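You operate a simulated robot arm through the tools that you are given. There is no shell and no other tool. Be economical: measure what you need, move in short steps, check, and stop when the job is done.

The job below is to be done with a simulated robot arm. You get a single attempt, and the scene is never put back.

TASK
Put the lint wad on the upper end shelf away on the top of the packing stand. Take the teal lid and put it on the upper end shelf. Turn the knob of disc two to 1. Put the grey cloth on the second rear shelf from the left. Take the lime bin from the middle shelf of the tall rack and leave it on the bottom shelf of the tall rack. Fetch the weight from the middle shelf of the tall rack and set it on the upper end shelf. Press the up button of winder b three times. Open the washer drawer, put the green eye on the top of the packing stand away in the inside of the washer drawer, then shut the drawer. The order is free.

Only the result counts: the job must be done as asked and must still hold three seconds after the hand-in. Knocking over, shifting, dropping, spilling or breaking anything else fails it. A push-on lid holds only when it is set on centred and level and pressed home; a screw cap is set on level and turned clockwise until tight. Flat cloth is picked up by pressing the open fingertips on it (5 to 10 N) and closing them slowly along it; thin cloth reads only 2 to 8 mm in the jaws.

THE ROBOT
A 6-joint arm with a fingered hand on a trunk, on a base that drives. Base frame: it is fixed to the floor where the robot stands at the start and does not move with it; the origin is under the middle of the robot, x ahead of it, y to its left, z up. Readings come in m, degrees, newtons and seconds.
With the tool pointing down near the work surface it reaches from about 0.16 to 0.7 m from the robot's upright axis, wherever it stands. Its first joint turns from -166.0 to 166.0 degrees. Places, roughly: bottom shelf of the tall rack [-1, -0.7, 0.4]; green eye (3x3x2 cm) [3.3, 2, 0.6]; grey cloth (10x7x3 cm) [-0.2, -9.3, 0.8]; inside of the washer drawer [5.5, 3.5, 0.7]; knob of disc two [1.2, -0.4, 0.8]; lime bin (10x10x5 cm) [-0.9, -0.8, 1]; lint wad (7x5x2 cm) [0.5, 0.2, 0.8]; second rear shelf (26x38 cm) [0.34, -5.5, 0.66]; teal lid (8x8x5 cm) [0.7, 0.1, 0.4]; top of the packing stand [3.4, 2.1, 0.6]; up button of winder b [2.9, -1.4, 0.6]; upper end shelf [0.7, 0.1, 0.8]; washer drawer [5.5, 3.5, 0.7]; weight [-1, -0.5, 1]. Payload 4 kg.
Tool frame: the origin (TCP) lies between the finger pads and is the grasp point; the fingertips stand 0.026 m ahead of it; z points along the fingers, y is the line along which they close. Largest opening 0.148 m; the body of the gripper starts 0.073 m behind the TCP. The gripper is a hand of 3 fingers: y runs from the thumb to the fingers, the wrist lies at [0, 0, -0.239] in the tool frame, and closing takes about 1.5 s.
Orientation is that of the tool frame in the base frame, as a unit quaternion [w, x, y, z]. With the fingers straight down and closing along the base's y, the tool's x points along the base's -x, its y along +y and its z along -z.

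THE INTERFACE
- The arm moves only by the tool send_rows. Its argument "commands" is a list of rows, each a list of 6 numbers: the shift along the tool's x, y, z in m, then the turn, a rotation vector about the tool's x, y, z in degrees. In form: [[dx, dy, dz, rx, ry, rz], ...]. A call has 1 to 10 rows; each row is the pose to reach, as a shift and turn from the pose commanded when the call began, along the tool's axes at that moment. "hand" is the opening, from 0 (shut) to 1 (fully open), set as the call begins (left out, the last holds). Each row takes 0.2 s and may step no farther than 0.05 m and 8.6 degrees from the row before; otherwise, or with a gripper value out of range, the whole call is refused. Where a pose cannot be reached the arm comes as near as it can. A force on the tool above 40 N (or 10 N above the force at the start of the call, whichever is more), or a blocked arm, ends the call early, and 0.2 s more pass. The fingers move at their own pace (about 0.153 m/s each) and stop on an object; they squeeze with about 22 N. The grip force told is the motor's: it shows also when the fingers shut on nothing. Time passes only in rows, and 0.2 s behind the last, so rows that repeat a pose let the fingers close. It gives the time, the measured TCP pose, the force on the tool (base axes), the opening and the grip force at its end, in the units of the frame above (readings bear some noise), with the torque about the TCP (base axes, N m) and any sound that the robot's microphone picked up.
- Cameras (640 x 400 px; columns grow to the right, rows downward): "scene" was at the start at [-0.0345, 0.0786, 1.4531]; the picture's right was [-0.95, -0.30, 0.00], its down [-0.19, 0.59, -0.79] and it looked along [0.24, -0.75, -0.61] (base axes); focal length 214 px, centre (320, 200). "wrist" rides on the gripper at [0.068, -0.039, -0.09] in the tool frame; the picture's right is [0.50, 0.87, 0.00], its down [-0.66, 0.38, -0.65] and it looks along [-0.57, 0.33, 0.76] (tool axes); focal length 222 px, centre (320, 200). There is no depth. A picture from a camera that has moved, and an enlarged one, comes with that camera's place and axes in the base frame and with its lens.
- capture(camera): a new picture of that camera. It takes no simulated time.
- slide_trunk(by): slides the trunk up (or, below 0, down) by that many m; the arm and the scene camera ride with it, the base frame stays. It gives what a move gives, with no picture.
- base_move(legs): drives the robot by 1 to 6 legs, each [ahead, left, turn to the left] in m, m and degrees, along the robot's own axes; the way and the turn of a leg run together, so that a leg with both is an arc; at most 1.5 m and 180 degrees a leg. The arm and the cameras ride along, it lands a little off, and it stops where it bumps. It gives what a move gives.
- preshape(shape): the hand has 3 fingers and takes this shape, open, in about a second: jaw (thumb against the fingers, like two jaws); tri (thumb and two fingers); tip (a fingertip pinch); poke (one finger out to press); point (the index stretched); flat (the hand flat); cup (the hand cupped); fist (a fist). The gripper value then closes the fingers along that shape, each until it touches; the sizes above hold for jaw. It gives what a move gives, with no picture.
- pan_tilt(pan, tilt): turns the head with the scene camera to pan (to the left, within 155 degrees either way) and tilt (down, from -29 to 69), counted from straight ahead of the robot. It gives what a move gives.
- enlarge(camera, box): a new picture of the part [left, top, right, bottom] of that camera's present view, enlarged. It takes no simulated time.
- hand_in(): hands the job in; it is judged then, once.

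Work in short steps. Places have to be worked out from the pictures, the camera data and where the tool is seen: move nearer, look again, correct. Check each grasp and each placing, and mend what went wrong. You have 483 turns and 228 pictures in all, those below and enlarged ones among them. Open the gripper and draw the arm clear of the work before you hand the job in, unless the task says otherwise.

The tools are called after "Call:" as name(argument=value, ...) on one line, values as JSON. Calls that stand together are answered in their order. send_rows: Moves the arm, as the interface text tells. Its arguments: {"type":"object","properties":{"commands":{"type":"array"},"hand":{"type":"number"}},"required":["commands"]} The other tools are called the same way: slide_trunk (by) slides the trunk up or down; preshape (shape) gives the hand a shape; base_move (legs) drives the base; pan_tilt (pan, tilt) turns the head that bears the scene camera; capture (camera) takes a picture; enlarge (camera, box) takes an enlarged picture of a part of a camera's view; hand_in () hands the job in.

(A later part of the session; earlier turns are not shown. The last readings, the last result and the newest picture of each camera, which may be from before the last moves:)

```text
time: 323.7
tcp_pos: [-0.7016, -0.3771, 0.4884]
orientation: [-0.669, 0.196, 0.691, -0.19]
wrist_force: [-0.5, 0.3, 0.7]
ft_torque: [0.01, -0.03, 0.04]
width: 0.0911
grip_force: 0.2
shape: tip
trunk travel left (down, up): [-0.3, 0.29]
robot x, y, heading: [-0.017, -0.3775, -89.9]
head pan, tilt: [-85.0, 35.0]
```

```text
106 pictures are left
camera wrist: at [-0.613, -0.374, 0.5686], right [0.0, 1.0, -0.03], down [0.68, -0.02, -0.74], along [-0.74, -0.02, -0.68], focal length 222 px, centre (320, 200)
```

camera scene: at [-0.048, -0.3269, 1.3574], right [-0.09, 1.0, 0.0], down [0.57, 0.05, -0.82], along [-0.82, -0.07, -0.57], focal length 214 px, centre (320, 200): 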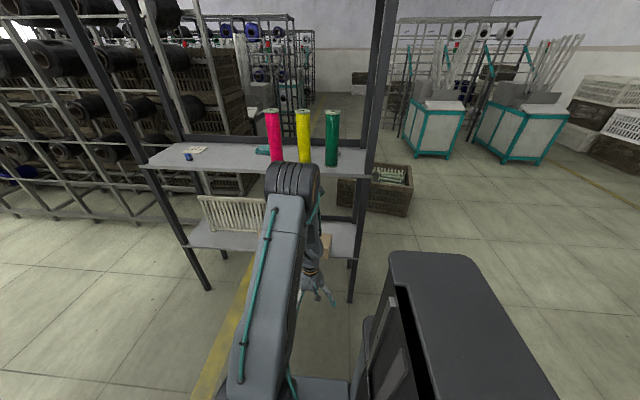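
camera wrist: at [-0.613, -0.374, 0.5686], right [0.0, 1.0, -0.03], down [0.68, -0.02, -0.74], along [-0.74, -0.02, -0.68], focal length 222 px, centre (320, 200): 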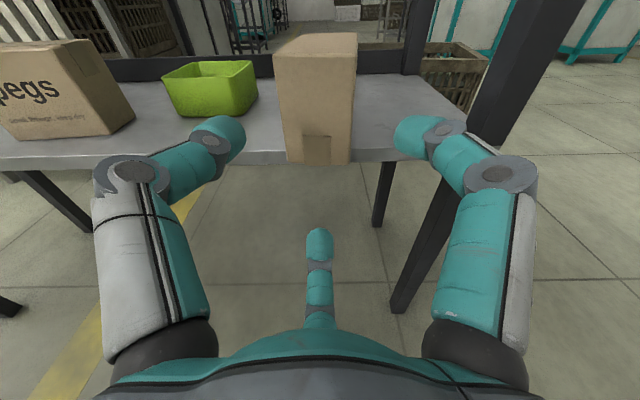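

Clear view: box end at x≈-0.80, upside-down confirmed. Advance to grip its overhanging end, drag it out ~2 cm, then regrip deeper.

Call:
send_rows(commands=[[0, 0, 0.045, 0, 0, 0], [0, 0, 0.087, 0, 0, 0]])

Call:
send_rows(commands=[[0, 0, 0, 0, 0, 0], [0, 0, 0, 0, 0, 0], [0, 0, 0, 0, 0, 0], [0, 0, 0, 0, 0, 0], [0, 0, 0, 0, 0, 0]], hand=0.15)

Call:
capture(camera="wrist")

```text
time: 324.3
tcp_pos: [-0.7872, -0.3753, 0.4851]
orientation: [-0.669, 0.197, 0.691, -0.189]
wrist_force: [-0.7, -0.5, 0.7]
ft_torque: [-0.01, 0.03, -0.01]
width: 0.0914
grip_force: 0.1
shape: tip
trunk travel left (down, up): [-0.3, 0.29]
robot x, y, heading: [-0.0176, -0.3785, -89.9]
head pan, tilt: [-85.0, 35.0]
```

```text
time: 325.5
tcp_pos: [-0.7872, -0.374, 0.4845]
orientation: [-0.669, 0.197, 0.692, -0.189]
wrist_force: [-1.1, 0.9, -1.2]
ft_torque: [0.02, -0.04, -0.01]
width: 0.0631
grip_force: 21.4
shape: tip
trunk travel left (down, up): [-0.3, 0.29]
robot x, y, heading: [-0.0181, -0.3776, -89.8]
head pan, tilt: [-85.0, 35.0]
```

```text
105 pictures are left
camera wrist: at [-0.6993, -0.3726, 0.5664], right [0.0, 1.0, -0.03], down [0.68, -0.02, -0.73], along [-0.73, -0.02, -0.68], focal length 222 px, centre (320, 200)
```

wrist: 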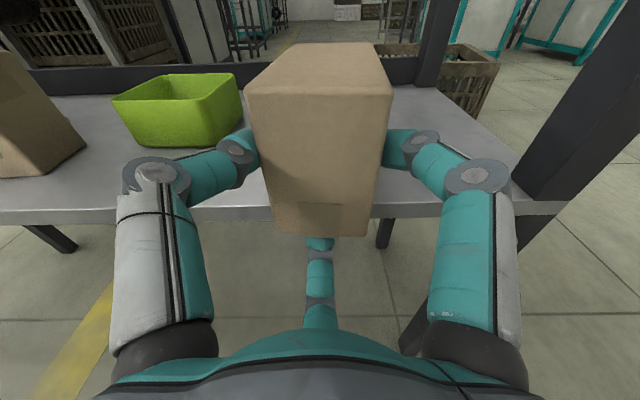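

Good cradle grip. Drag out 2 cm, reopen, advance 2 cm, regrip.

Call:
send_rows(commands=[[0, 0, -0.01, 0, 0, 0], [0, 0, -0.02, 0, 0, 0]])

Call:
send_rows(commands=[[0, 0, 0, 0, 0, 0], [0, 0, 0, 0, 0, 0]], hand=0.58)

Call:
send_rows(commands=[[0, 0, 0.01, 0, 0, 0], [0, 0, 0.022, 0, 0, 0]])

Call:
send_rows(commands=[[0, 0, 0, 0, 0, 0], [0, 0, 0, 0, 0, 0], [0, 0, 0, 0, 0, 0], [0, 0, 0, 0, 0, 0], [0, 0, 0, 0, 0, 0]], hand=0.1)

Call:
capture(camera="wrist")

```text
time: 326.1
tcp_pos: [-0.7686, -0.3735, 0.4857]
orientation: [-0.669, 0.196, 0.692, -0.189]
wrist_force: [-0.4, 0.5, 0.4]
ft_torque: [-0.04, -0.07, 0.02]
width: 0.0632
grip_force: 21.9
shape: tip
trunk travel left (down, up): [-0.3, 0.29]
robot x, y, heading: [-0.0232, -0.3801, -89.9]
head pan, tilt: [-85.0, 35.0]
```

```text
time: 326.7
tcp_pos: [-0.7679, -0.3748, 0.4854]
orientation: [-0.669, 0.197, 0.691, -0.189]
wrist_force: [0.5, -0.4, 0.2]
ft_torque: [-0.04, 0.0, 0.0]
width: 0.0852
grip_force: 0.0
shape: tip
trunk travel left (down, up): [-0.3, 0.29]
robot x, y, heading: [-0.0215, -0.3777, -89.9]
head pan, tilt: [-85.0, 35.0]
```

```text
time: 327.3
tcp_pos: [-0.7901, -0.3747, 0.487]
orientation: [-0.669, 0.198, 0.691, -0.19]
wrist_force: [-0.3, -0.3, -0.2]
ft_torque: [0.0, -0.03, 0.01]
width: 0.0852
grip_force: 0.0
shape: tip
trunk travel left (down, up): [-0.3, 0.29]
robot x, y, heading: [-0.0224, -0.3774, -89.6]
head pan, tilt: [-85.0, 35.0]
```

```text
time: 328.5
tcp_pos: [-0.7887, -0.3746, 0.4869]
orientation: [-0.669, 0.196, 0.692, -0.19]
wrist_force: [0.2, 0.4, 0.2]
ft_torque: [0.0, -0.04, -0.03]
width: 0.0631
grip_force: 21.9
shape: tip
trunk travel left (down, up): [-0.3, 0.29]
robot x, y, heading: [-0.0158, -0.3779, -90.0]
head pan, tilt: [-85.0, 35.0]
```

```text
104 pictures are left
camera wrist: at [-0.7006, -0.3721, 0.5676], right [0.0, 1.0, -0.03], down [0.68, -0.02, -0.73], along [-0.73, -0.02, -0.68], focal length 222 px, centre (320, 200)
```

wrist: 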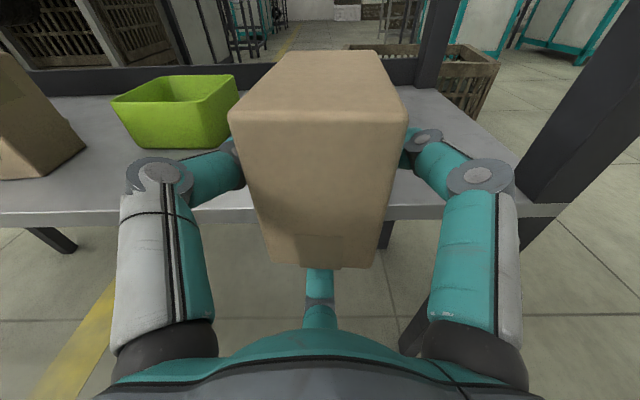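

Deep grip. Lift 5 cm and pull back.

Call:
send_rows(commands=[[0.02, -0.012, 0, 0, 0, 0], [0.043, -0.026, 0, 0, 0, 0], [0.05, -0.03, -0.04, 0, 0, 0], [0.05, -0.03, -0.085, 0, 0, 0], [0.05, -0.03, -0.12, 0, 0, 0]])

Call:
capture(camera="wrist")

```text
time: 329.7
tcp_pos: [-0.6714, -0.3723, 0.5488]
orientation: [-0.669, 0.196, 0.691, -0.191]
wrist_force: [-0.8, -0.8, -2.1]
ft_torque: [0.0, -0.06, 0.0]
width: 0.0627
grip_force: 22.0
shape: tip
trunk travel left (down, up): [-0.3, 0.29]
robot x, y, heading: [-0.017, -0.3783, -90.0]
head pan, tilt: [-85.0, 35.0]
```

```text
103 pictures are left
camera wrist: at [-0.5836, -0.3698, 0.63], right [0.0, 1.0, -0.03], down [0.68, -0.02, -0.73], along [-0.73, -0.02, -0.68], focal length 222 px, centre (320, 200)
```

wrist: 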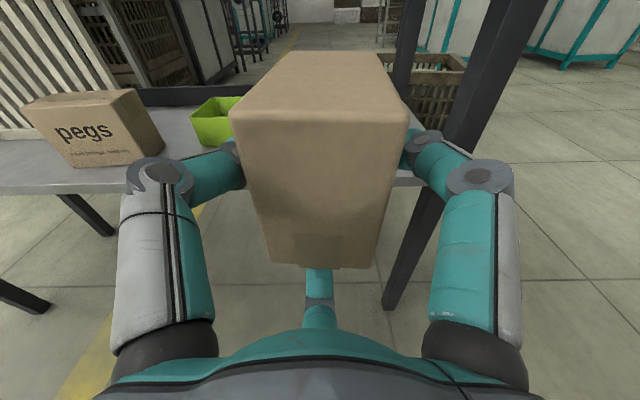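

Held. Raise slightly, shift base 5 cm away, and roll −85°.

Call:
slide_trunk(by=0.08)

Call:
base_move(legs=[[0, 0.06, 0]])

Call:
send_rows(commands=[[0, 0, 0, 0, 0, -8.5], [0, 0, 0, 0, 0, -17], [0, 0, 0, 0, 0, -25.5], [0, 0, 0, 0, 0, -34], [0, 0, 0, 0, 0, -42.5], [0, 0, 0, 0, 0, -51], [0, 0, 0, 0, 0, -59.5], [0, 0, 0, 0, 0, -68], [0, 0, 0, 0, 0, -76.5], [0, 0, 0, 0, 0, -85]])

Call:
capture(camera="wrist")

```text
time: 330.9
tcp_pos: [-0.6721, -0.3719, 0.6284]
orientation: [-0.669, 0.197, 0.692, -0.189]
wrist_force: [-0.6, -0.5, -2.1]
ft_torque: [-0.02, -0.09, 0.0]
width: 0.0627
grip_force: 22.0
shape: tip
trunk travel left (down, up): [-0.38, 0.21]
robot x, y, heading: [-0.0157, -0.3769, -90.1]
head pan, tilt: [-85.0, 35.0]
```

```text
time: 331.9
tcp_pos: [-0.6143, -0.3718, 0.6284]
orientation: [-0.669, 0.196, 0.692, -0.189]
wrist_force: [0.5, 0.0, -1.9]
ft_torque: [-0.01, -0.09, -0.02]
width: 0.0629
grip_force: 22.4
shape: tip
trunk travel left (down, up): [-0.38, 0.21]
robot x, y, heading: [0.0423, -0.3824, -89.9]
head pan, tilt: [-85.0, 35.0]
```

```text
time: 334.1
tcp_pos: [-0.6487, -0.3651, 0.6307]
orientation: [-0.621, -0.321, 0.647, 0.305]
wrist_force: [-0.7, -0.2, -1.3]
ft_torque: [0.05, -0.07, 0.0]
width: 0.0625
grip_force: 21.7
shape: tip
out of reach, approached as far as the arm can: row 10
trunk travel left (down, up): [-0.38, 0.21]
robot x, y, heading: [0.0409, -0.3806, -90.1]
head pan, tilt: [-85.0, 35.0]
```

```text
102 pictures are left
camera wrist: at [-0.5579, -0.4429, 0.6436], right [-0.04, 0.13, 0.99], down [0.65, 0.75, -0.07], along [-0.75, 0.65, -0.12], focal length 222 px, centre (320, 200)
```

wrist: 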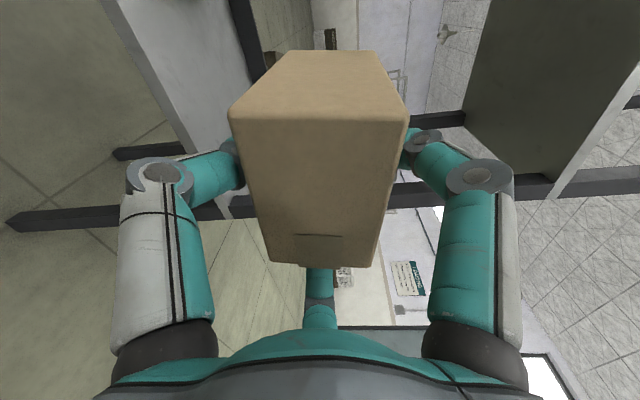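

Holding firmly at ρ≈−53°. Continue rolling.

Call:
send_rows(commands=[[0, 0, 0, 0, 0, -8.5], [0, 0, 0, 0, 0, -17], [0, 0, 0, 0, 0, -25.5], [0, 0, 0, 0, 0, -34], [0, 0, 0, 0, 0, -42.5], [0, 0, 0, 0, 0, -51], [0, 0, 0, 0, 0, -59.5], [0, 0, 0, 0, 0, -68], [0, 0, 0, 0, 0, -76.5], [0, 0, 0, 0, 0, -85]])

Call:
capture(camera="wrist")

```text
time: 336.3
tcp_pos: [-0.7727, -0.2743, 0.5414]
orientation: [0.296, 0.741, -0.298, -0.524]
wrist_force: [0.2, -0.3, -2.2]
ft_torque: [0.01, -0.03, -0.03]
width: 0.0627
grip_force: 21.5
shape: tip
out of reach, approached as far as the arm can: row 1, 2, 3, 4, 5, 6, 7, 8, 9, 10
trunk travel left (down, up): [-0.38, 0.21]
robot x, y, heading: [0.0414, -0.3763, -89.8]
head pan, tilt: [-85.0, 35.0]
```

```text
101 pictures are left
camera wrist: at [-0.6626, -0.2888, 0.4954], right [0.02, -0.94, 0.35], down [0.39, 0.33, 0.86], along [-0.92, 0.12, 0.38], focal length 222 px, centre (320, 200)
```

wrist: 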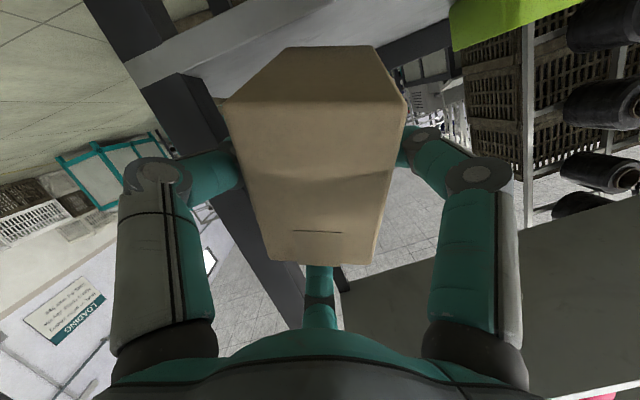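

Roll at −131°; 18° short with some pitch. Command the full target orientation and shift toward y=-0.376, z=0.60.

Call:
send_rows(commands=[[0.008, 0.028, 0.006, -0.9, -3.9, -4.8], [0.016, 0.057, 0.012, -1.8, -7.8, -9.6], [0.023, 0.086, 0.019, -2.7, -11.7, -14.3], [0.031, 0.114, 0.025, -3.65, -15.6, -19.1]])

Call:
send_rows(commands=[[0, 0, 0, 0, 0, 0], [0, 0, 0, 0, 0, 0]])

```text
time: 337.3
tcp_pos: [-0.7778, -0.316, 0.5225]
orientation: [0.23, 0.792, -0.24, -0.512]
wrist_force: [8.0, 5.0, 26.3]
ft_torque: [0.56, 1.64, -0.47]
width: 0.0629
grip_force: 21.3
shape: tip
out of reach, approached as far as the arm can: row 1, 2, 3, 4
trunk travel left (down, up): [-0.38, 0.21]
robot x, y, heading: [0.0395, -0.3755, -90.0]
head pan, tilt: [-85.0, 35.0]
```

```text
time: 337.9
tcp_pos: [-0.7758, -0.3164, 0.5207]
orientation: [0.229, 0.793, -0.241, -0.511]
wrist_force: [10.0, 6.9, 28.0]
ft_torque: [0.62, 1.73, -0.53]
width: 0.0635
grip_force: 22.7
shape: tip
trunk travel left (down, up): [-0.38, 0.21]
robot x, y, heading: [0.0409, -0.3796, -89.9]
head pan, tilt: [-85.0, 35.0]
```

The box presses on the shelf. Raise with the arc of the straight arm so pitch levels out.

Call:
slide_trunk(by=0.05)

Call:
send_rows(commands=[[-0.026, 0.029, -0.012, -1.5, -5.1, -2.1], [-0.052, 0.058, -0.024, -3, -10.1, -4.2], [-0.077, 0.086, -0.036, -4.5, -15.2, -6.3], [-0.103, 0.115, -0.048, -6, -20.3, -8.4]])

Call:
capture(camera="wrist")

```text
time: 338.8
tcp_pos: [-0.7775, -0.3175, 0.5646]
orientation: [0.229, 0.794, -0.241, -0.508]
wrist_force: [-0.7, -0.3, -2.1]
ft_torque: [0.03, -0.07, 0.0]
width: 0.0618
grip_force: 22.6
shape: tip
trunk travel left (down, up): [-0.43, 0.16]
robot x, y, heading: [0.0392, -0.3807, -89.8]
head pan, tilt: [-85.0, 35.0]
```

```text
time: 339.8
tcp_pos: [-0.777, -0.318, 0.5656]
orientation: [0.229, 0.794, -0.241, -0.509]
wrist_force: [-0.1, -0.2, -2.3]
ft_torque: [-0.01, -0.03, 0.01]
width: 0.0616
grip_force: 22.0
shape: tip
out of reach, approached as far as the arm can: row 1, 2, 3, 4
trunk travel left (down, up): [-0.43, 0.16]
robot x, y, heading: [0.0407, -0.3809, -89.8]
head pan, tilt: [-85.0, 35.0]
```

```text
100 pictures are left
camera wrist: at [-0.6634, -0.3178, 0.5294], right [0.05, -0.98, 0.18], down [0.3, 0.19, 0.93], along [-0.95, 0.0, 0.31], focal length 222 px, centre (320, 200)
```

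wrist: 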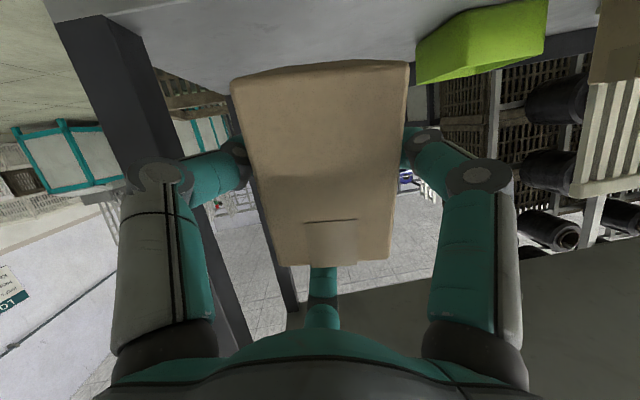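

The pose is locked here but the box is nearly upright. Move the base 7 cm toward the rack so the box is over the shelf, then lower with the trunk.

Call:
base_move(legs=[[0.02, -0.075, 0]])

Call:
slide_trunk(by=-0.03)

Call:
capture(camera="scene")

```text
time: 340.8
tcp_pos: [-0.853, -0.3365, 0.5655]
orientation: [0.23, 0.794, -0.241, -0.508]
wrist_force: [0.0, -0.6, -1.4]
ft_torque: [0.0, -0.07, 0.02]
width: 0.0614
grip_force: 21.5
shape: tip
trunk travel left (down, up): [-0.43, 0.16]
robot x, y, heading: [-0.0364, -0.4022, -90.0]
head pan, tilt: [-85.0, 35.0]
```

```text
time: 341.6
tcp_pos: [-0.853, -0.3374, 0.5362]
orientation: [0.229, 0.794, -0.241, -0.509]
wrist_force: [-0.6, 0.0, -1.8]
ft_torque: [0.04, -0.09, -0.02]
width: 0.0616
grip_force: 22.7
shape: tip
trunk travel left (down, up): [-0.4, 0.19]
robot x, y, heading: [-0.0344, -0.3946, -90.1]
head pan, tilt: [-85.0, 35.0]
```

```text
99 pictures are left
camera scene: at [0.0367, -0.3467, 1.4574], right [-0.09, 1.0, 0.0], down [0.57, 0.05, -0.82], along [-0.82, -0.07, -0.57], focal length 214 px, centre (320, 200)
```

scene: 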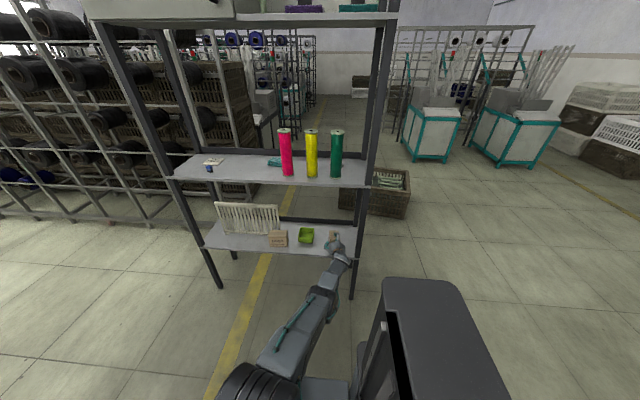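

Lower in small trunk steps and check force.

Call:
slide_trunk(by=-0.012)

Call:
enlarge(camera="scene", box=[270, 200, 390, 290])

```text
time: 342.2
tcp_pos: [-0.8531, -0.3371, 0.5275]
orientation: [0.229, 0.793, -0.241, -0.51]
wrist_force: [2.0, 0.4, 12.7]
ft_torque: [0.16, 0.91, 0.0]
width: 0.0621
grip_force: 22.0
shape: tip
trunk travel left (down, up): [-0.388, 0.202]
robot x, y, heading: [-0.0357, -0.3975, -89.7]
head pan, tilt: [-85.0, 35.0]
```

```text
4.44 times, centred on (330, 245) of scene
camera zoom: at [0.0384, -0.3469, 1.4456], right [-0.09, 1.0, 0.0], down [0.57, 0.05, -0.82], along [-0.82, -0.07, -0.57], focal length 953 px, centre (276, 0)
```

zoom: 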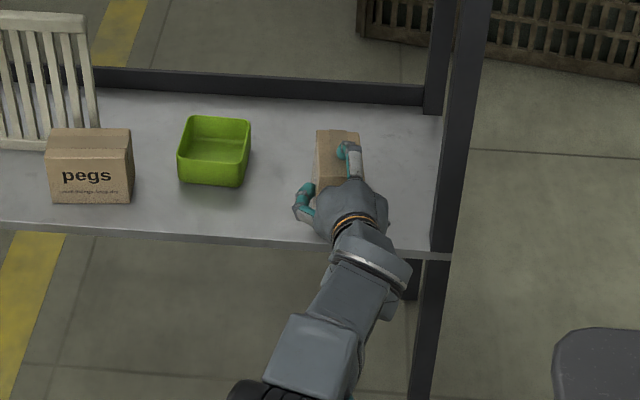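

Box is over the shelf, contacting. Release gently.

Call:
send_rows(commands=[[0, 0, 0, 0, 0, 0], [0, 0, 0, 0, 0, 0]], hand=0.6)

Call:
enlarge(camera="scene", box=[270, 200, 390, 290])

```text
time: 342.8
tcp_pos: [-0.8516, -0.3363, 0.5218]
orientation: [0.229, 0.795, -0.242, -0.507]
wrist_force: [-0.6, 0.3, -0.5]
ft_torque: [0.0, -0.01, -0.02]
width: 0.0881
grip_force: 0.0
shape: tip
trunk travel left (down, up): [-0.388, 0.202]
robot x, y, heading: [-0.0389, -0.3978, -89.9]
head pan, tilt: [-85.0, 35.0]
```

```text
4.44 times, centred on (330, 245) of scene
camera zoom: at [0.0367, -0.3467, 1.4453], right [-0.09, 1.0, 0.0], down [0.57, 0.05, -0.82], along [-0.82, -0.07, -0.57], focal length 953 px, centre (276, 0)
```

zoom: 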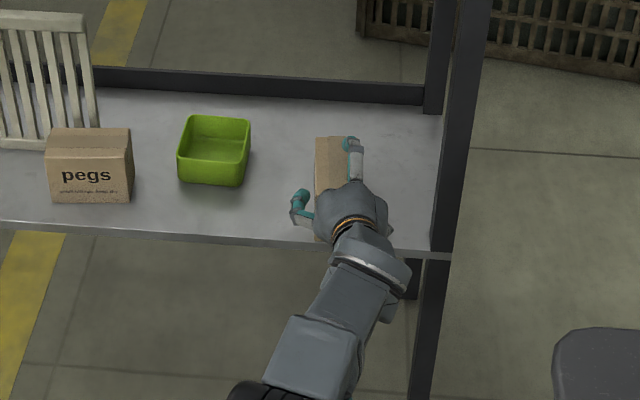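

Settled. Withdraw with the base along +x, then raise.

Call:
base_move(legs=[[0, 0.08, 0]])

Call:
enlarge(camera="scene", box=[250, 180, 390, 290])

```text
time: 343.8
tcp_pos: [-0.775, -0.3352, 0.5242]
orientation: [0.229, 0.794, -0.241, -0.509]
wrist_force: [-0.2, 0.4, -0.4]
ft_torque: [0.02, -0.04, -0.02]
width: 0.088
grip_force: 0.1
shape: tip
trunk travel left (down, up): [-0.388, 0.202]
robot x, y, heading: [0.0418, -0.4004, -90.0]
head pan, tilt: [-85.0, 35.0]
```

```text
3.64 times, centred on (320, 235) of scene
camera zoom: at [0.1154, -0.3466, 1.4455], right [-0.09, 1.0, 0.0], down [0.57, 0.05, -0.82], along [-0.82, -0.07, -0.57], focal length 780 px, centre (320, 73)
```

zoom: 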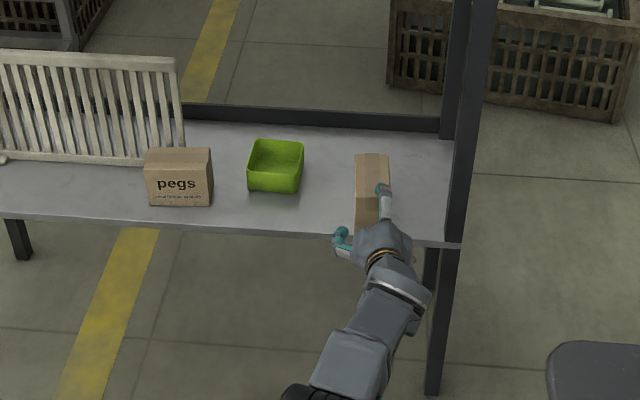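

Box is upright again. Raise clear, and roll the hand back to neutral while retracting.

Call:
slide_trunk(by=0.15)

Call:
send_rows(commands=[[0, 0, -0.015, 0, 0, 8.5], [0, 0, -0.03, 0, 0, 17], [0, 0, -0.045, 0, 0, 25.5], [0, 0, -0.06, 0, 0, 34], [0, 0, -0.075, 0, 0, 42.5], [0, 0, -0.09, 0, 0, 51], [0, 0, -0.105, 0, 0, 59.5], [0, 0, -0.12, 0, 0, 68], [0, 0, -0.135, 0, 0, 76.5], [0, 0, -0.15, 0, 0, 85]])

Call:
send_rows(commands=[[0, 0, 0, 0, 0, 8.5], [0, 0, 0, 0, 0, 17], [0, 0, 0, 0, 0, 25.5], [0, 0, 0, 0, 0, 34], [0, 0, 0, 0, 0, 42.5], [0, 0, 0, 0, 0, 51], [0, 0, 0, 0, 0, 57]])

Call:
enlarge(camera="scene", box=[250, 180, 390, 290])

```text
time: 345.6
tcp_pos: [-0.7747, -0.3362, 0.674]
orientation: [0.229, 0.794, -0.241, -0.509]
wrist_force: [0.3, -0.2, 0.5]
ft_torque: [-0.02, -0.03, 0.01]
width: 0.0883
grip_force: 0.0
shape: tip
trunk travel left (down, up): [-0.538, 0.052]
robot x, y, heading: [0.0406, -0.3981, -89.9]
head pan, tilt: [-85.0, 35.0]
```

```text
time: 347.8
tcp_pos: [-0.7531, -0.2683, 0.6742]
orientation: [-0.513, -0.422, 0.715, 0.218]
wrist_force: [-0.9, -0.5, -0.3]
ft_torque: [-0.02, -0.01, -0.03]
width: 0.088
grip_force: 0.1
shape: tip
out of reach, approached as far as the arm can: row 1, 2, 3, 4, 5, 6, 7, 8, 9, 10
trunk travel left (down, up): [-0.538, 0.052]
robot x, y, heading: [0.0409, -0.3996, -89.7]
head pan, tilt: [-85.0, 35.0]
```

```text
time: 349.4
tcp_pos: [-0.7528, -0.2683, 0.6738]
orientation: [-0.556, -0.029, 0.829, -0.051]
wrist_force: [0.4, -1.0, 0.0]
ft_torque: [0.01, -0.03, -0.02]
width: 0.0885
grip_force: 0.1
shape: tip
out of reach, approached as far as the arm can: row 3, 4, 5, 6, 7
trunk travel left (down, up): [-0.538, 0.052]
robot x, y, heading: [0.0493, -0.3967, -89.8]
head pan, tilt: [-85.0, 35.0]
```

```text
3.64 times, centred on (320, 235) of scene
camera zoom: at [0.1157, -0.3466, 1.5955], right [-0.09, 1.0, 0.0], down [0.57, 0.05, -0.82], along [-0.82, -0.07, -0.57], focal length 780 px, centre (320, 73)
```

zoom: 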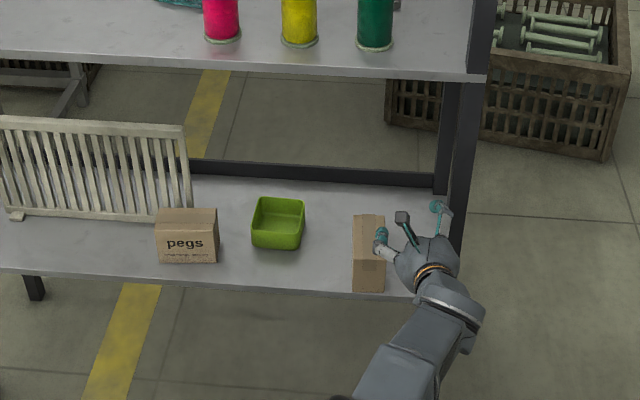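

Text side isn't visible yet; box at about (-0.90,-0.335). Convert to tool-down: first pitch to 50° and pull in.

Call:
send_rows(commands=[[-0.023, -0.025, -0.015, -1.7, -7, 0.3], [-0.045, -0.05, -0.03, -3.3, -13.9, 0.6], [-0.068, -0.074, -0.044, -5, -20.9, 0.9], [-0.091, -0.099, -0.059, -6.7, -27.8, 1.2]])

Call:
send_rows(commands=[[-0.0011, -0.0216, -0.001, 5.2, 0, -6.1], [-0.0046, -0.0427, -0.0039, 10.4, 0, -12.2], [-0.0102, -0.063, -0.0087, 15.6, 0, -18.2], [-0.0179, -0.0821, -0.0153, 20.8, 0, -24.3], [-0.0276, -0.0996, -0.0236, 26, 0, -30.4], [-0.039, -0.1152, -0.0333, 31.2, 0, -36.5], [-0.0519, -0.1285, -0.0444, 36.4, 0, -42.6], [-0.0662, -0.1393, -0.0566, 41.6, 0, -48.6], [-0.0814, -0.1474, -0.0696, 46.8, 0, -54.7], [-0.0974, -0.1526, -0.0833, 52, 0, -60.8]])

Call:
send_rows(commands=[[-0.0011, -0.0216, -0.001, 5.2, 0, -6.1], [-0.0046, -0.0427, -0.0039, 10.4, 0, -12.2], [-0.0102, -0.063, -0.0087, 15.6, 0, -18.2], [-0.0179, -0.0821, -0.0153, 20.8, 0, -24.3], [-0.0276, -0.0996, -0.0236, 26, 0, -30.4], [-0.039, -0.1152, -0.0333, 31.2, 0, -36.5], [-0.0519, -0.1285, -0.0444, 36.4, 0, -42.6], [-0.0662, -0.1393, -0.0566, 41.6, 0, -48.6], [-0.0814, -0.1474, -0.0696, 46.8, 0, -54.7], [-0.0974, -0.1526, -0.0833, 52, 0, -60.8]])

```text
time: 350.4
tcp_pos: [-0.7137, -0.3423, 0.582]
orientation: [-0.338, -0.001, 0.941, 0.0]
wrist_force: [0.1, -0.2, -0.4]
ft_torque: [-0.04, 0.01, 0.01]
width: 0.0883
grip_force: 0.1
shape: tip
out of reach, approached as far as the arm can: row 1, 2, 3, 4
trunk travel left (down, up): [-0.538, 0.052]
robot x, y, heading: [0.0411, -0.3995, -89.8]
head pan, tilt: [-85.0, 35.0]
```

```text
time: 352.6
tcp_pos: [-0.587, -0.5024, 0.5825]
orientation: [-0.26, -0.603, 0.719, -0.227]
wrist_force: [0.0, 0.0, -0.3]
ft_torque: [0.0, 0.0, 0.03]
width: 0.0882
grip_force: 0.1
shape: tip
out of reach, approached as far as the arm can: row 3, 5, 8, 9
trunk travel left (down, up): [-0.538, 0.052]
robot x, y, heading: [0.0404, -0.4007, -90.0]
head pan, tilt: [-85.0, 35.0]
```

```text
time: 354.8
tcp_pos: [-0.4146, -0.3983, 0.5853]
orientation: [0.059, 0.922, -0.163, 0.348]
wrist_force: [-0.6, -0.9, 0.0]
ft_torque: [-0.01, -0.01, 0.02]
width: 0.0883
grip_force: 0.0
shape: tip
out of reach, approached as far as the arm can: row 2, 8
trunk travel left (down, up): [-0.538, 0.052]
robot x, y, heading: [0.0418, -0.4005, -90.0]
head pan, tilt: [-85.0, 35.0]
```

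Finish the precession and uncurl to vertical; then approach the box.

Call:
send_rows(commands=[[-0.0011, -0.0216, -0.001, 5.2, 0, -6.1], [-0.0046, -0.0427, -0.0039, 10.4, 0, -12.2], [-0.0071, -0.053, -0.0061, 13, 0, -15.2]])

Call:
send_rows(commands=[[-0.033, 0, -0.002, 0, -8, 0], [-0.066, 0, -0.009, 0, -16, 0], [-0.097, 0, -0.021, 0, -24, 0], [-0.127, 0, -0.036, 0, -32, 0], [-0.154, 0, -0.056, 0, -40, 0]], hand=1.0)

Call:
base_move(legs=[[0, -0.2, 0]])

Call:
capture(camera="wrist")

```text
time: 355.6
tcp_pos: [-0.4049, -0.346, 0.5859]
orientation: [0.0, 0.935, 0.0, 0.354]
wrist_force: [0.5, 0.1, -0.4]
ft_torque: [-0.03, -0.02, -0.02]
width: 0.0884
grip_force: 0.0
shape: tip
trunk travel left (down, up): [-0.538, 0.052]
robot x, y, heading: [0.0399, -0.3986, -89.8]
head pan, tilt: [-85.0, 35.0]
```

```text
time: 356.8
tcp_pos: [-0.5596, -0.3452, 0.5263]
orientation: [-0.001, 1.0, 0.0, 0.01]
wrist_force: [-0.4, 0.9, 0.5]
ft_torque: [0.01, 0.01, 0.03]
width: 0.1478
grip_force: 0.0
shape: tip
out of reach, approached as far as the arm can: row 1, 3
trunk travel left (down, up): [-0.538, 0.052]
robot x, y, heading: [0.0449, -0.3987, -90.0]
head pan, tilt: [-85.0, 35.0]
```

```text
time: 358.4
tcp_pos: [-0.7541, -0.3479, 0.526]
orientation: [-0.002, 1.0, 0.001, 0.012]
wrist_force: [-0.1, -0.1, -0.1]
ft_torque: [-0.02, 0.0, 0.02]
width: 0.1478
grip_force: 0.1
shape: tip
trunk travel left (down, up): [-0.538, 0.052]
robot x, y, heading: [-0.1542, -0.3971, -89.6]
head pan, tilt: [-85.0, 35.0]
```

```text
94 pictures are left
camera wrist: at [-0.6893, -0.3082, 0.6177], right [0.5, -0.86, 0.01], down [-0.67, -0.38, 0.64], along [-0.55, -0.33, -0.77], focal length 222 px, centre (320, 200)
```

wrist: 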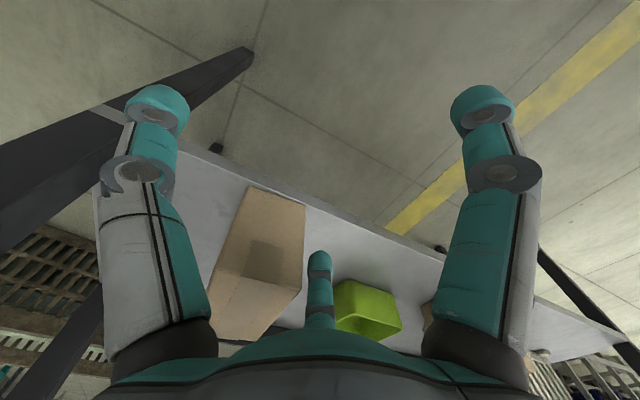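

Lower the trunk (for a flatter forearm under the middle shelf): back off, lower 0.4, raise the hand with the arm.

Call:
base_move(legs=[[0, 0.1, 0]])

Call:
slide_trunk(by=-0.25)

Call:
send_rows(commands=[[0, 0, -0.05, 0, 0, 0], [0, 0, -0.1, 0, 0, 0], [0, 0, -0.15, 0, 0, 0], [0, 0, -0.2, 0, 0, 0], [0, 0, -0.25, 0, 0, 0]])

Call:
slide_trunk(by=-0.25)

Call:
send_rows(commands=[[0, 0, -0.05, 0, 0, 0], [0, 0, -0.1, 0, 0, 0], [0, 0, -0.15, 0, 0, 0], [0, 0, -0.2, 0, 0, 0], [0, 0, -0.25, 0, 0, 0], [0, 0, -0.285, 0, 0, 0]])

```text
time: 359.5
tcp_pos: [-0.6537, -0.3475, 0.5254]
orientation: [-0.001, 1.0, 0.001, 0.011]
wrist_force: [0.4, 1.1, 1.0]
ft_torque: [-0.01, 0.02, 0.0]
width: 0.1479
grip_force: 0.1
shape: tip
trunk travel left (down, up): [-0.538, 0.052]
robot x, y, heading: [-0.0514, -0.3996, -89.8]
head pan, tilt: [-85.0, 35.0]
```

```text
time: 362.1
tcp_pos: [-0.6551, -0.3477, 0.2762]
orientation: [-0.001, 1.0, 0.001, 0.011]
wrist_force: [-0.4, 0.5, -0.7]
ft_torque: [-0.04, 0.01, 0.01]
width: 0.1481
grip_force: 0.1
shape: tip
trunk travel left (down, up): [-0.288, 0.302]
robot x, y, heading: [-0.0546, -0.4005, -89.8]
head pan, tilt: [-85.0, 35.0]
```

```text
time: 363.3
tcp_pos: [-0.6625, -0.348, 0.5251]
orientation: [-0.001, 1.0, 0.002, 0.011]
wrist_force: [0.5, 0.1, 0.5]
ft_torque: [0.02, -0.01, 0.01]
width: 0.148
grip_force: 0.1
shape: tip
trunk travel left (down, up): [-0.288, 0.302]
robot x, y, heading: [-0.0535, -0.404, -89.7]
head pan, tilt: [-85.0, 35.0]
```

```text
time: 365.9
tcp_pos: [-0.6624, -0.348, 0.2754]
orientation: [-0.001, 1.0, 0.002, 0.012]
wrist_force: [0.4, 0.5, -0.3]
ft_torque: [0.0, 0.01, 0.02]
width: 0.1481
grip_force: 0.0
shape: tip
trunk travel left (down, up): [-0.038, 0.552]
robot x, y, heading: [-0.0556, -0.4, -89.5]
head pan, tilt: [-85.0, 35.0]
```

```text
time: 367.3
tcp_pos: [-0.669, -0.3492, 0.5586]
orientation: [0.0, 1.0, 0.001, 0.012]
wrist_force: [1.3, -0.5, 0.5]
ft_torque: [0.02, 0.01, 0.02]
width: 0.148
grip_force: 0.1
shape: tip
trunk travel left (down, up): [-0.038, 0.552]
robot x, y, heading: [-0.0538, -0.4025, -89.8]
head pan, tilt: [-85.0, 35.0]
```

Now approach: base right 0.15, with z≈0.57.

Call:
send_rows(commands=[[0, 0, -0.014, 0, 0, 0]])

Call:
base_move(legs=[[0, -0.15, 0]])

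Call:
capture(camera="wrist")

```text
time: 367.7
tcp_pos: [-0.6694, -0.3497, 0.572]
orientation: [-0.001, 1.0, 0.002, 0.011]
wrist_force: [-0.5, 0.5, 0.0]
ft_torque: [-0.02, 0.02, 0.0]
width: 0.1478
grip_force: 0.0
shape: tip
trunk travel left (down, up): [-0.038, 0.552]
robot x, y, heading: [-0.0489, -0.4018, -89.9]
head pan, tilt: [-85.0, 35.0]
```

```text
time: 369.1
tcp_pos: [-0.8227, -0.3501, 0.5733]
orientation: [-0.001, 1.0, 0.002, 0.011]
wrist_force: [0.0, -1.4, -0.8]
ft_torque: [0.0, -0.01, 0.02]
width: 0.148
grip_force: 0.0
shape: tip
trunk travel left (down, up): [-0.038, 0.552]
robot x, y, heading: [-0.2021, -0.399, -89.8]
head pan, tilt: [-85.0, 35.0]
```

```text
93 pictures are left
camera wrist: at [-0.756, -0.3114, 0.6647], right [0.5, -0.86, 0.01], down [-0.67, -0.38, 0.64], along [-0.55, -0.33, -0.77], focal length 222 px, centre (320, 200)
```

wrist: 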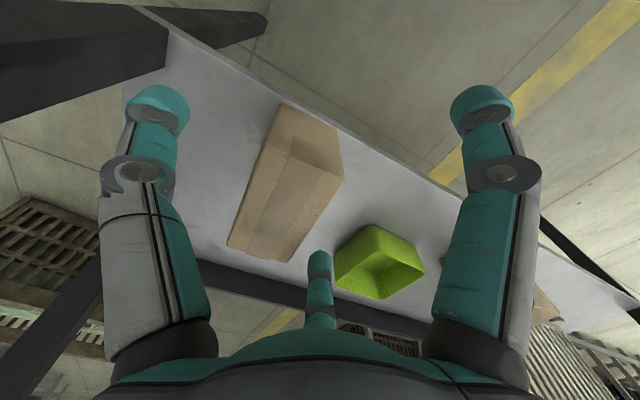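

Box top centre ≈(-0.888,-0.350), aligned with x. Move over it and descend to grasp.

Call:
send_rows(commands=[[-0.033, 0.006, 0, 0, 0, 0], [-0.065, 0.012, 0, 0, 0, 0], [-0.065, 0.012, 0.035, 0, 0, 0], [-0.065, 0.012, 0.07, 0, 0, 0]])

Call:
capture(camera="wrist")

```text
time: 370.1
tcp_pos: [-0.8839, -0.3639, 0.5008]
orientation: [-0.001, 1.0, 0.002, 0.009]
wrist_force: [0.4, -0.1, 0.1]
ft_torque: [-0.02, 0.0, -0.02]
width: 0.148
grip_force: 0.0
shape: tip
out of reach, approached as far as the arm can: row 2, 3
trunk travel left (down, up): [-0.038, 0.552]
robot x, y, heading: [-0.2048, -0.3997, -89.8]
head pan, tilt: [-85.0, 35.0]
```

```text
92 pictures are left
camera wrist: at [-0.8179, -0.3253, 0.5938], right [0.5, -0.86, 0.01], down [-0.67, -0.38, 0.64], along [-0.55, -0.33, -0.77], focal length 222 px, centre (320, 200)
```

wrist: 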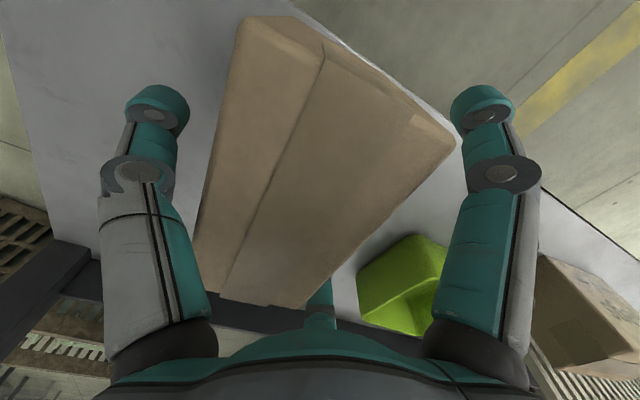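

No contact; close.

Call:
send_rows(commands=[[0, 0, 0, 0, 0, 0], [0, 0, 0, 0, 0, 0], [0, 0, 0, 0, 0, 0], [0, 0, 0, 0, 0, 0], [0, 0, 0, 0, 0, 0], [0, 0, 0, 0, 0, 0]], hand=0.2)

Call:
send_rows(commands=[[0, 0, -0.02, 0, 0, 0], [0.02, 0, -0.04, 0, 0, 0], [0.06, 0, -0.045, 0, 0, 0], [0.1, 0, -0.045, 0, 0, 0]])

Call:
base_move(legs=[[0, 0.15, 0]])

Call:
capture(camera="wrist")

Call:
enlarge(camera="scene", box=[220, 180, 400, 300])

```text
time: 371.4
tcp_pos: [-0.8839, -0.3639, 0.5025]
orientation: [0.0, 1.0, 0.002, 0.011]
wrist_force: [-0.3, -0.2, 0.3]
ft_torque: [-0.02, 0.05, -0.04]
width: 0.0653
grip_force: 22.5
shape: tip
trunk travel left (down, up): [-0.038, 0.552]
robot x, y, heading: [-0.2048, -0.4047, -89.7]
head pan, tilt: [-85.0, 35.0]
```

```text
time: 372.4
tcp_pos: [-0.8736, -0.358, 0.5514]
orientation: [0.0, 1.0, 0.002, 0.012]
wrist_force: [0.1, -0.2, -2.1]
ft_torque: [-0.04, 0.02, 0.01]
width: 0.0651
grip_force: 22.2
shape: tip
out of reach, approached as far as the arm can: row 2, 3, 4
trunk travel left (down, up): [-0.038, 0.552]
robot x, y, heading: [-0.2034, -0.4033, -89.7]
head pan, tilt: [-85.0, 35.0]
```

```text
time: 373.8
tcp_pos: [-0.7254, -0.3574, 0.5516]
orientation: [0.0, 1.0, 0.001, 0.012]
wrist_force: [1.0, 0.1, -2.3]
ft_torque: [-0.02, 0.02, 0.05]
width: 0.0652
grip_force: 22.1
shape: tip
trunk travel left (down, up): [-0.038, 0.552]
robot x, y, heading: [-0.0552, -0.4006, -89.9]
head pan, tilt: [-85.0, 35.0]
```

```text
91 pictures are left
camera wrist: at [-0.6587, -0.3181, 0.644], right [0.5, -0.86, 0.01], down [-0.67, -0.38, 0.64], along [-0.55, -0.33, -0.77], focal length 222 px, centre (320, 200)
```

wrist: 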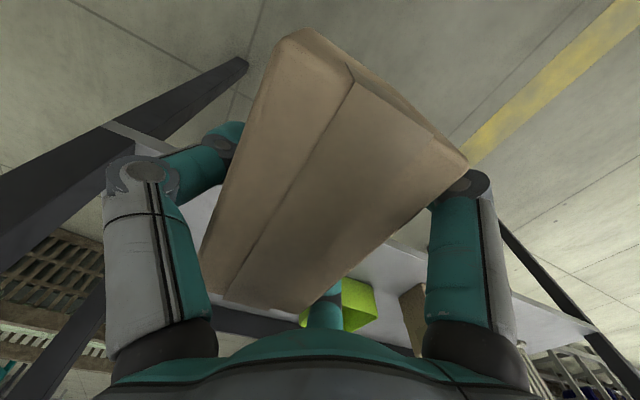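

```text
3.33 times, centred on (310, 240) of scene
camera zoom: at [0.0157, -0.3468, 1.0955], right [-0.09, 1.0, 0.0], down [0.57, 0.05, -0.82], along [-0.82, -0.07, -0.57], focal length 715 px, centre (353, 67)
```

zoom: 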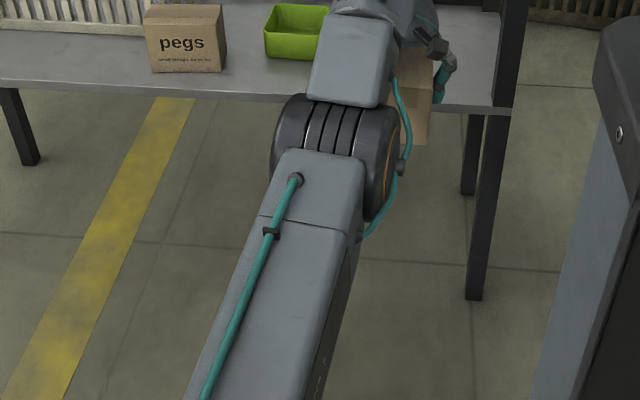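

Lift is good. Rotate the box clockwise ~80° and look for the text on the front.

Call:
send_rows(commands=[[0, 0, 0, 0, 0, 8], [0, 0, 0, 0, 0, 16], [0, 0, 0, 0, 0, 24], [0, 0, 0, 0, 0, 32], [0, 0, 0, 0, 0, 40], [0, 0, 0, 0, 0, 48], [0, 0, 0, 0, 0, 56], [0, 0, 0, 0, 0, 64], [0, 0, 0, 0, 0, 72], [0, 0, 0, 0, 0, 80]])

Call:
enlarge(camera="scene", box=[270, 170, 390, 260])

Call:
capture(camera="wrist")

```text
time: 376.0
tcp_pos: [-0.7237, -0.3572, 0.5508]
orientation: [-0.009, 0.766, -0.643, 0.01]
wrist_force: [-0.5, -0.2, -1.8]
ft_torque: [0.02, -0.02, 0.01]
width: 0.0646
grip_force: 22.6
shape: tip
trunk travel left (down, up): [-0.038, 0.552]
robot x, y, heading: [-0.0583, -0.3988, -89.8]
head pan, tilt: [-85.0, 35.0]
```

```text
4.44 times, centred on (330, 215) of scene
camera zoom: at [0.0157, -0.3468, 1.0955], right [-0.09, 1.0, 0.0], down [0.57, 0.05, -0.82], along [-0.82, -0.07, -0.57], focal length 953 px, centre (276, 133)
```

zoom: 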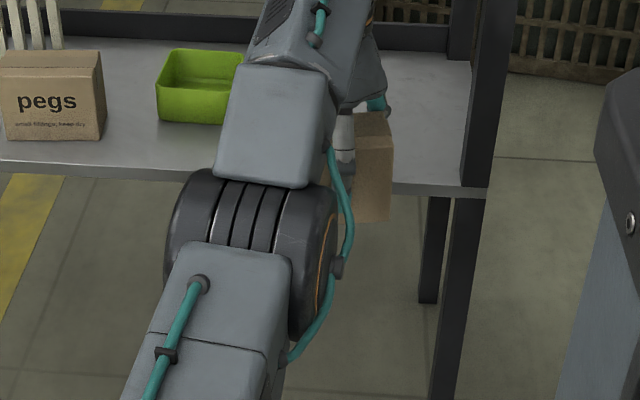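

```text
88 pictures are left
camera wrist: at [-0.676, -0.4172, 0.6433], right [-0.77, -0.64, -0.02], down [-0.5, 0.58, 0.64], along [-0.4, 0.5, -0.77], focal length 222 px, centre (320, 200)
```

wrist: 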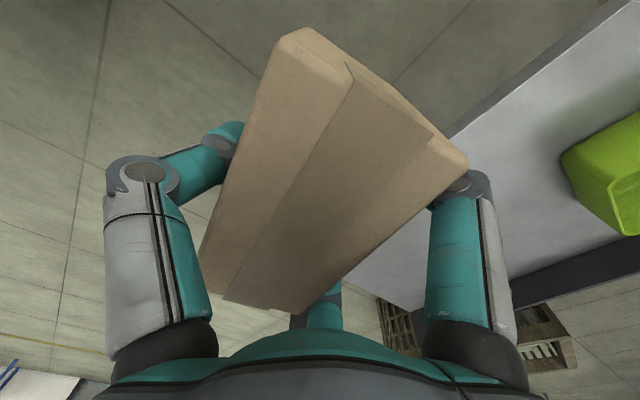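

No text on this side, so the text side faces the other way; rotate counter-clockwise instead (−170°).

Call:
send_rows(commands=[[0, 0, 0, 0, 0, -8.5], [0, 0, 0, 0, 0, -17], [0, 0, 0, 0, 0, -25.5], [0, 0, 0, 0, 0, -34], [0, 0, 0, 0, 0, -42.5], [0, 0, 0, 0, 0, -51], [0, 0, 0, 0, 0, -59.5], [0, 0, 0, 0, 0, -68], [0, 0, 0, 0, 0, -76.5], [0, 0, 0, 0, 0, -85]])

Call:
send_rows(commands=[[0, 0, 0, 0, 0, -8.5], [0, 0, 0, 0, 0, -17], [0, 0, 0, 0, 0, -25.5], [0, 0, 0, 0, 0, -34], [0, 0, 0, 0, 0, -42.5], [0, 0, 0, 0, 0, -51], [0, 0, 0, 0, 0, -59.5], [0, 0, 0, 0, 0, -68], [0, 0, 0, 0, 0, -76.5], [0, 0, 0, 0, 0, -85]])

Call:
enlarge(camera="scene", box=[270, 170, 390, 260])

```text
time: 378.2
tcp_pos: [-0.7232, -0.3569, 0.5519]
orientation: [0.0, 0.999, 0.047, 0.013]
wrist_force: [-1.0, 0.0, -2.4]
ft_torque: [-0.03, 0.01, 0.02]
width: 0.0646
grip_force: 22.3
shape: tip
trunk travel left (down, up): [-0.038, 0.552]
robot x, y, heading: [-0.0538, -0.3969, -89.9]
head pan, tilt: [-85.0, 35.0]
```

```text
time: 380.4
tcp_pos: [-0.6046, -0.4683, 0.4452]
orientation: [-0.081, 0.737, 0.671, 0.016]
wrist_force: [-0.1, 0.2, -2.2]
ft_torque: [-0.02, -0.03, -0.03]
width: 0.064
grip_force: 21.8
shape: tip
out of reach, approached as far as the arm can: row 4, 5, 6, 7, 8, 9, 10
trunk travel left (down, up): [-0.038, 0.552]
robot x, y, heading: [-0.0583, -0.3981, -90.0]
head pan, tilt: [-85.0, 35.0]
```

```text
4.44 times, centred on (330, 215) of scene
camera zoom: at [0.0158, -0.3468, 1.0955], right [-0.09, 1.0, 0.0], down [0.57, 0.05, -0.82], along [-0.82, -0.07, -0.57], focal length 953 px, centre (276, 133)
```

zoom: 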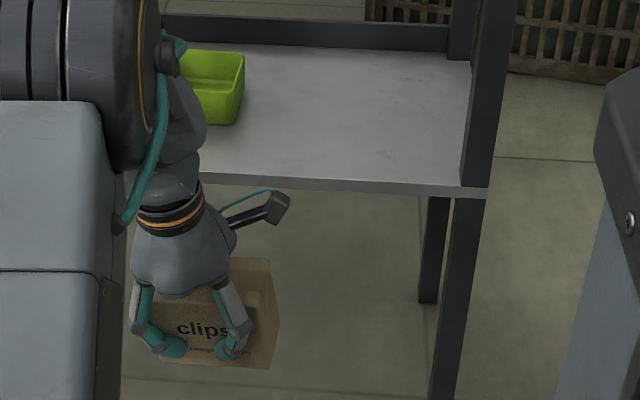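

"clips" now faces the front. Raise the trunk, correct the lean, then move base so the box lands at its original spot.

Call:
slide_trunk(by=0.1)

Call:
send_rows(commands=[[0, 0, 0, -2.8, -3.8, 0], [0, 0, 0, -5.6, -7.6, 0]])

```text
time: 381.8
tcp_pos: [-0.6036, -0.4694, 0.5454]
orientation: [-0.08, 0.737, 0.671, 0.017]
wrist_force: [-0.2, -0.6, -2.4]
ft_torque: [-0.01, -0.04, -0.01]
width: 0.0644
grip_force: 22.0
shape: tip
trunk travel left (down, up): [-0.138, 0.452]
robot x, y, heading: [-0.0583, -0.3956, -89.8]
head pan, tilt: [-85.0, 35.0]
```

```text
time: 382.4
tcp_pos: [-0.6036, -0.4695, 0.5449]
orientation: [-0.081, 0.738, 0.67, 0.017]
wrist_force: [-0.4, 0.5, -1.7]
ft_torque: [0.02, -0.03, 0.0]
width: 0.0644
grip_force: 21.7
shape: tip
out of reach, approached as far as the arm can: row 1, 2
trunk travel left (down, up): [-0.138, 0.452]
robot x, y, heading: [-0.0582, -0.396, -89.9]
head pan, tilt: [-85.0, 35.0]
```

Locked but only ~9° lean; acceptable. Move base so box centre goes to (-0.892,-0.376).

Call:
base_move(legs=[[-0.095, 0, 0], [0, -0.275, 0]])

Call:
capture(camera="wrist")

```text
time: 385.0
tcp_pos: [-0.8755, -0.3788, 0.5449]
orientation: [-0.081, 0.735, 0.673, 0.017]
wrist_force: [-0.6, 0.2, -2.4]
ft_torque: [0.01, -0.04, 0.0]
width: 0.0641
grip_force: 21.6
shape: tip
trunk travel left (down, up): [-0.138, 0.452]
robot x, y, heading: [-0.3299, -0.3048, -90.0]
head pan, tilt: [-85.0, 35.0]
```

```text
86 pictures are left
camera wrist: at [-0.9001, -0.3206, 0.6468], right [0.91, 0.42, -0.02], down [0.37, -0.77, 0.52], along [0.21, -0.48, -0.85], focal length 222 px, centre (320, 200)
```

wrist: 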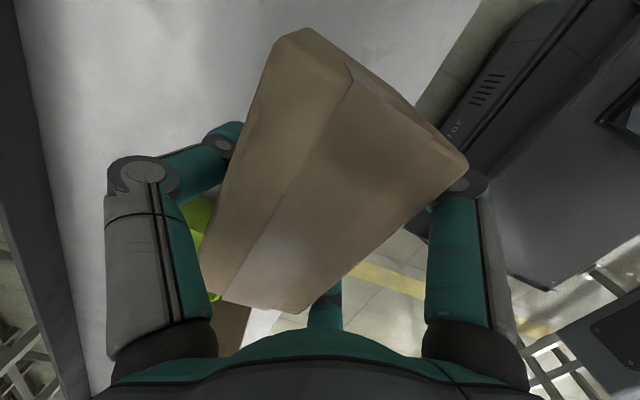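

Box centre ≈(-0.885,-0.36), near the original. Nudge and lower with the trunk.

Call:
base_move(legs=[[0.014, -0.007, 0]])

Call:
slide_trunk(by=-0.03)

Call:
slide_trunk(by=-0.008)

```text
time: 385.8
tcp_pos: [-0.8832, -0.3919, 0.5441]
orientation: [-0.081, 0.736, 0.672, 0.016]
wrist_force: [0.6, -0.9, -2.2]
ft_torque: [-0.01, -0.01, 0.06]
width: 0.0643
grip_force: 21.9
shape: tip
trunk travel left (down, up): [-0.138, 0.452]
robot x, y, heading: [-0.3355, -0.3187, -89.7]
head pan, tilt: [-85.0, 35.0]
```

```text
time: 386.5
tcp_pos: [-0.8821, -0.392, 0.5145]
orientation: [-0.082, 0.735, 0.673, 0.016]
wrist_force: [0.0, -0.3, -1.8]
ft_torque: [-0.01, -0.04, -0.01]
width: 0.064
grip_force: 22.4
shape: tip
trunk travel left (down, up): [-0.108, 0.482]
robot x, y, heading: [-0.3334, -0.3178, -89.7]
head pan, tilt: [-85.0, 35.0]
```

```text
time: 387.1
tcp_pos: [-0.8821, -0.3921, 0.5076]
orientation: [-0.081, 0.736, 0.672, 0.016]
wrist_force: [-0.4, 0.0, -2.5]
ft_torque: [-0.03, -0.06, 0.01]
width: 0.0639
grip_force: 21.4
shape: tip
trunk travel left (down, up): [-0.1, 0.49]
robot x, y, heading: [-0.3359, -0.3207, -89.8]
head pan, tilt: [-85.0, 35.0]
```

Call:
slide_trunk(by=-0.006)

Call:
slide_trunk(by=-0.005)

```text
time: 387.6
tcp_pos: [-0.8825, -0.3917, 0.5013]
orientation: [-0.081, 0.736, 0.672, 0.015]
wrist_force: [-1.2, 1.5, 2.1]
ft_torque: [-0.11, -0.01, -0.03]
width: 0.0643
grip_force: 22.0
shape: tip
trunk travel left (down, up): [-0.094, 0.496]
robot x, y, heading: [-0.3377, -0.3185, -89.9]
head pan, tilt: [-85.0, 35.0]
```

```text
time: 388.2
tcp_pos: [-0.8829, -0.3914, 0.497]
orientation: [-0.082, 0.736, 0.672, 0.015]
wrist_force: [-3.9, 1.6, 14.4]
ft_torque: [0.0, -0.08, -0.08]
width: 0.0649
grip_force: 22.2
shape: tip
trunk travel left (down, up): [-0.089, 0.501]
robot x, y, heading: [-0.3355, -0.3196, -89.7]
head pan, tilt: [-85.0, 35.0]
```

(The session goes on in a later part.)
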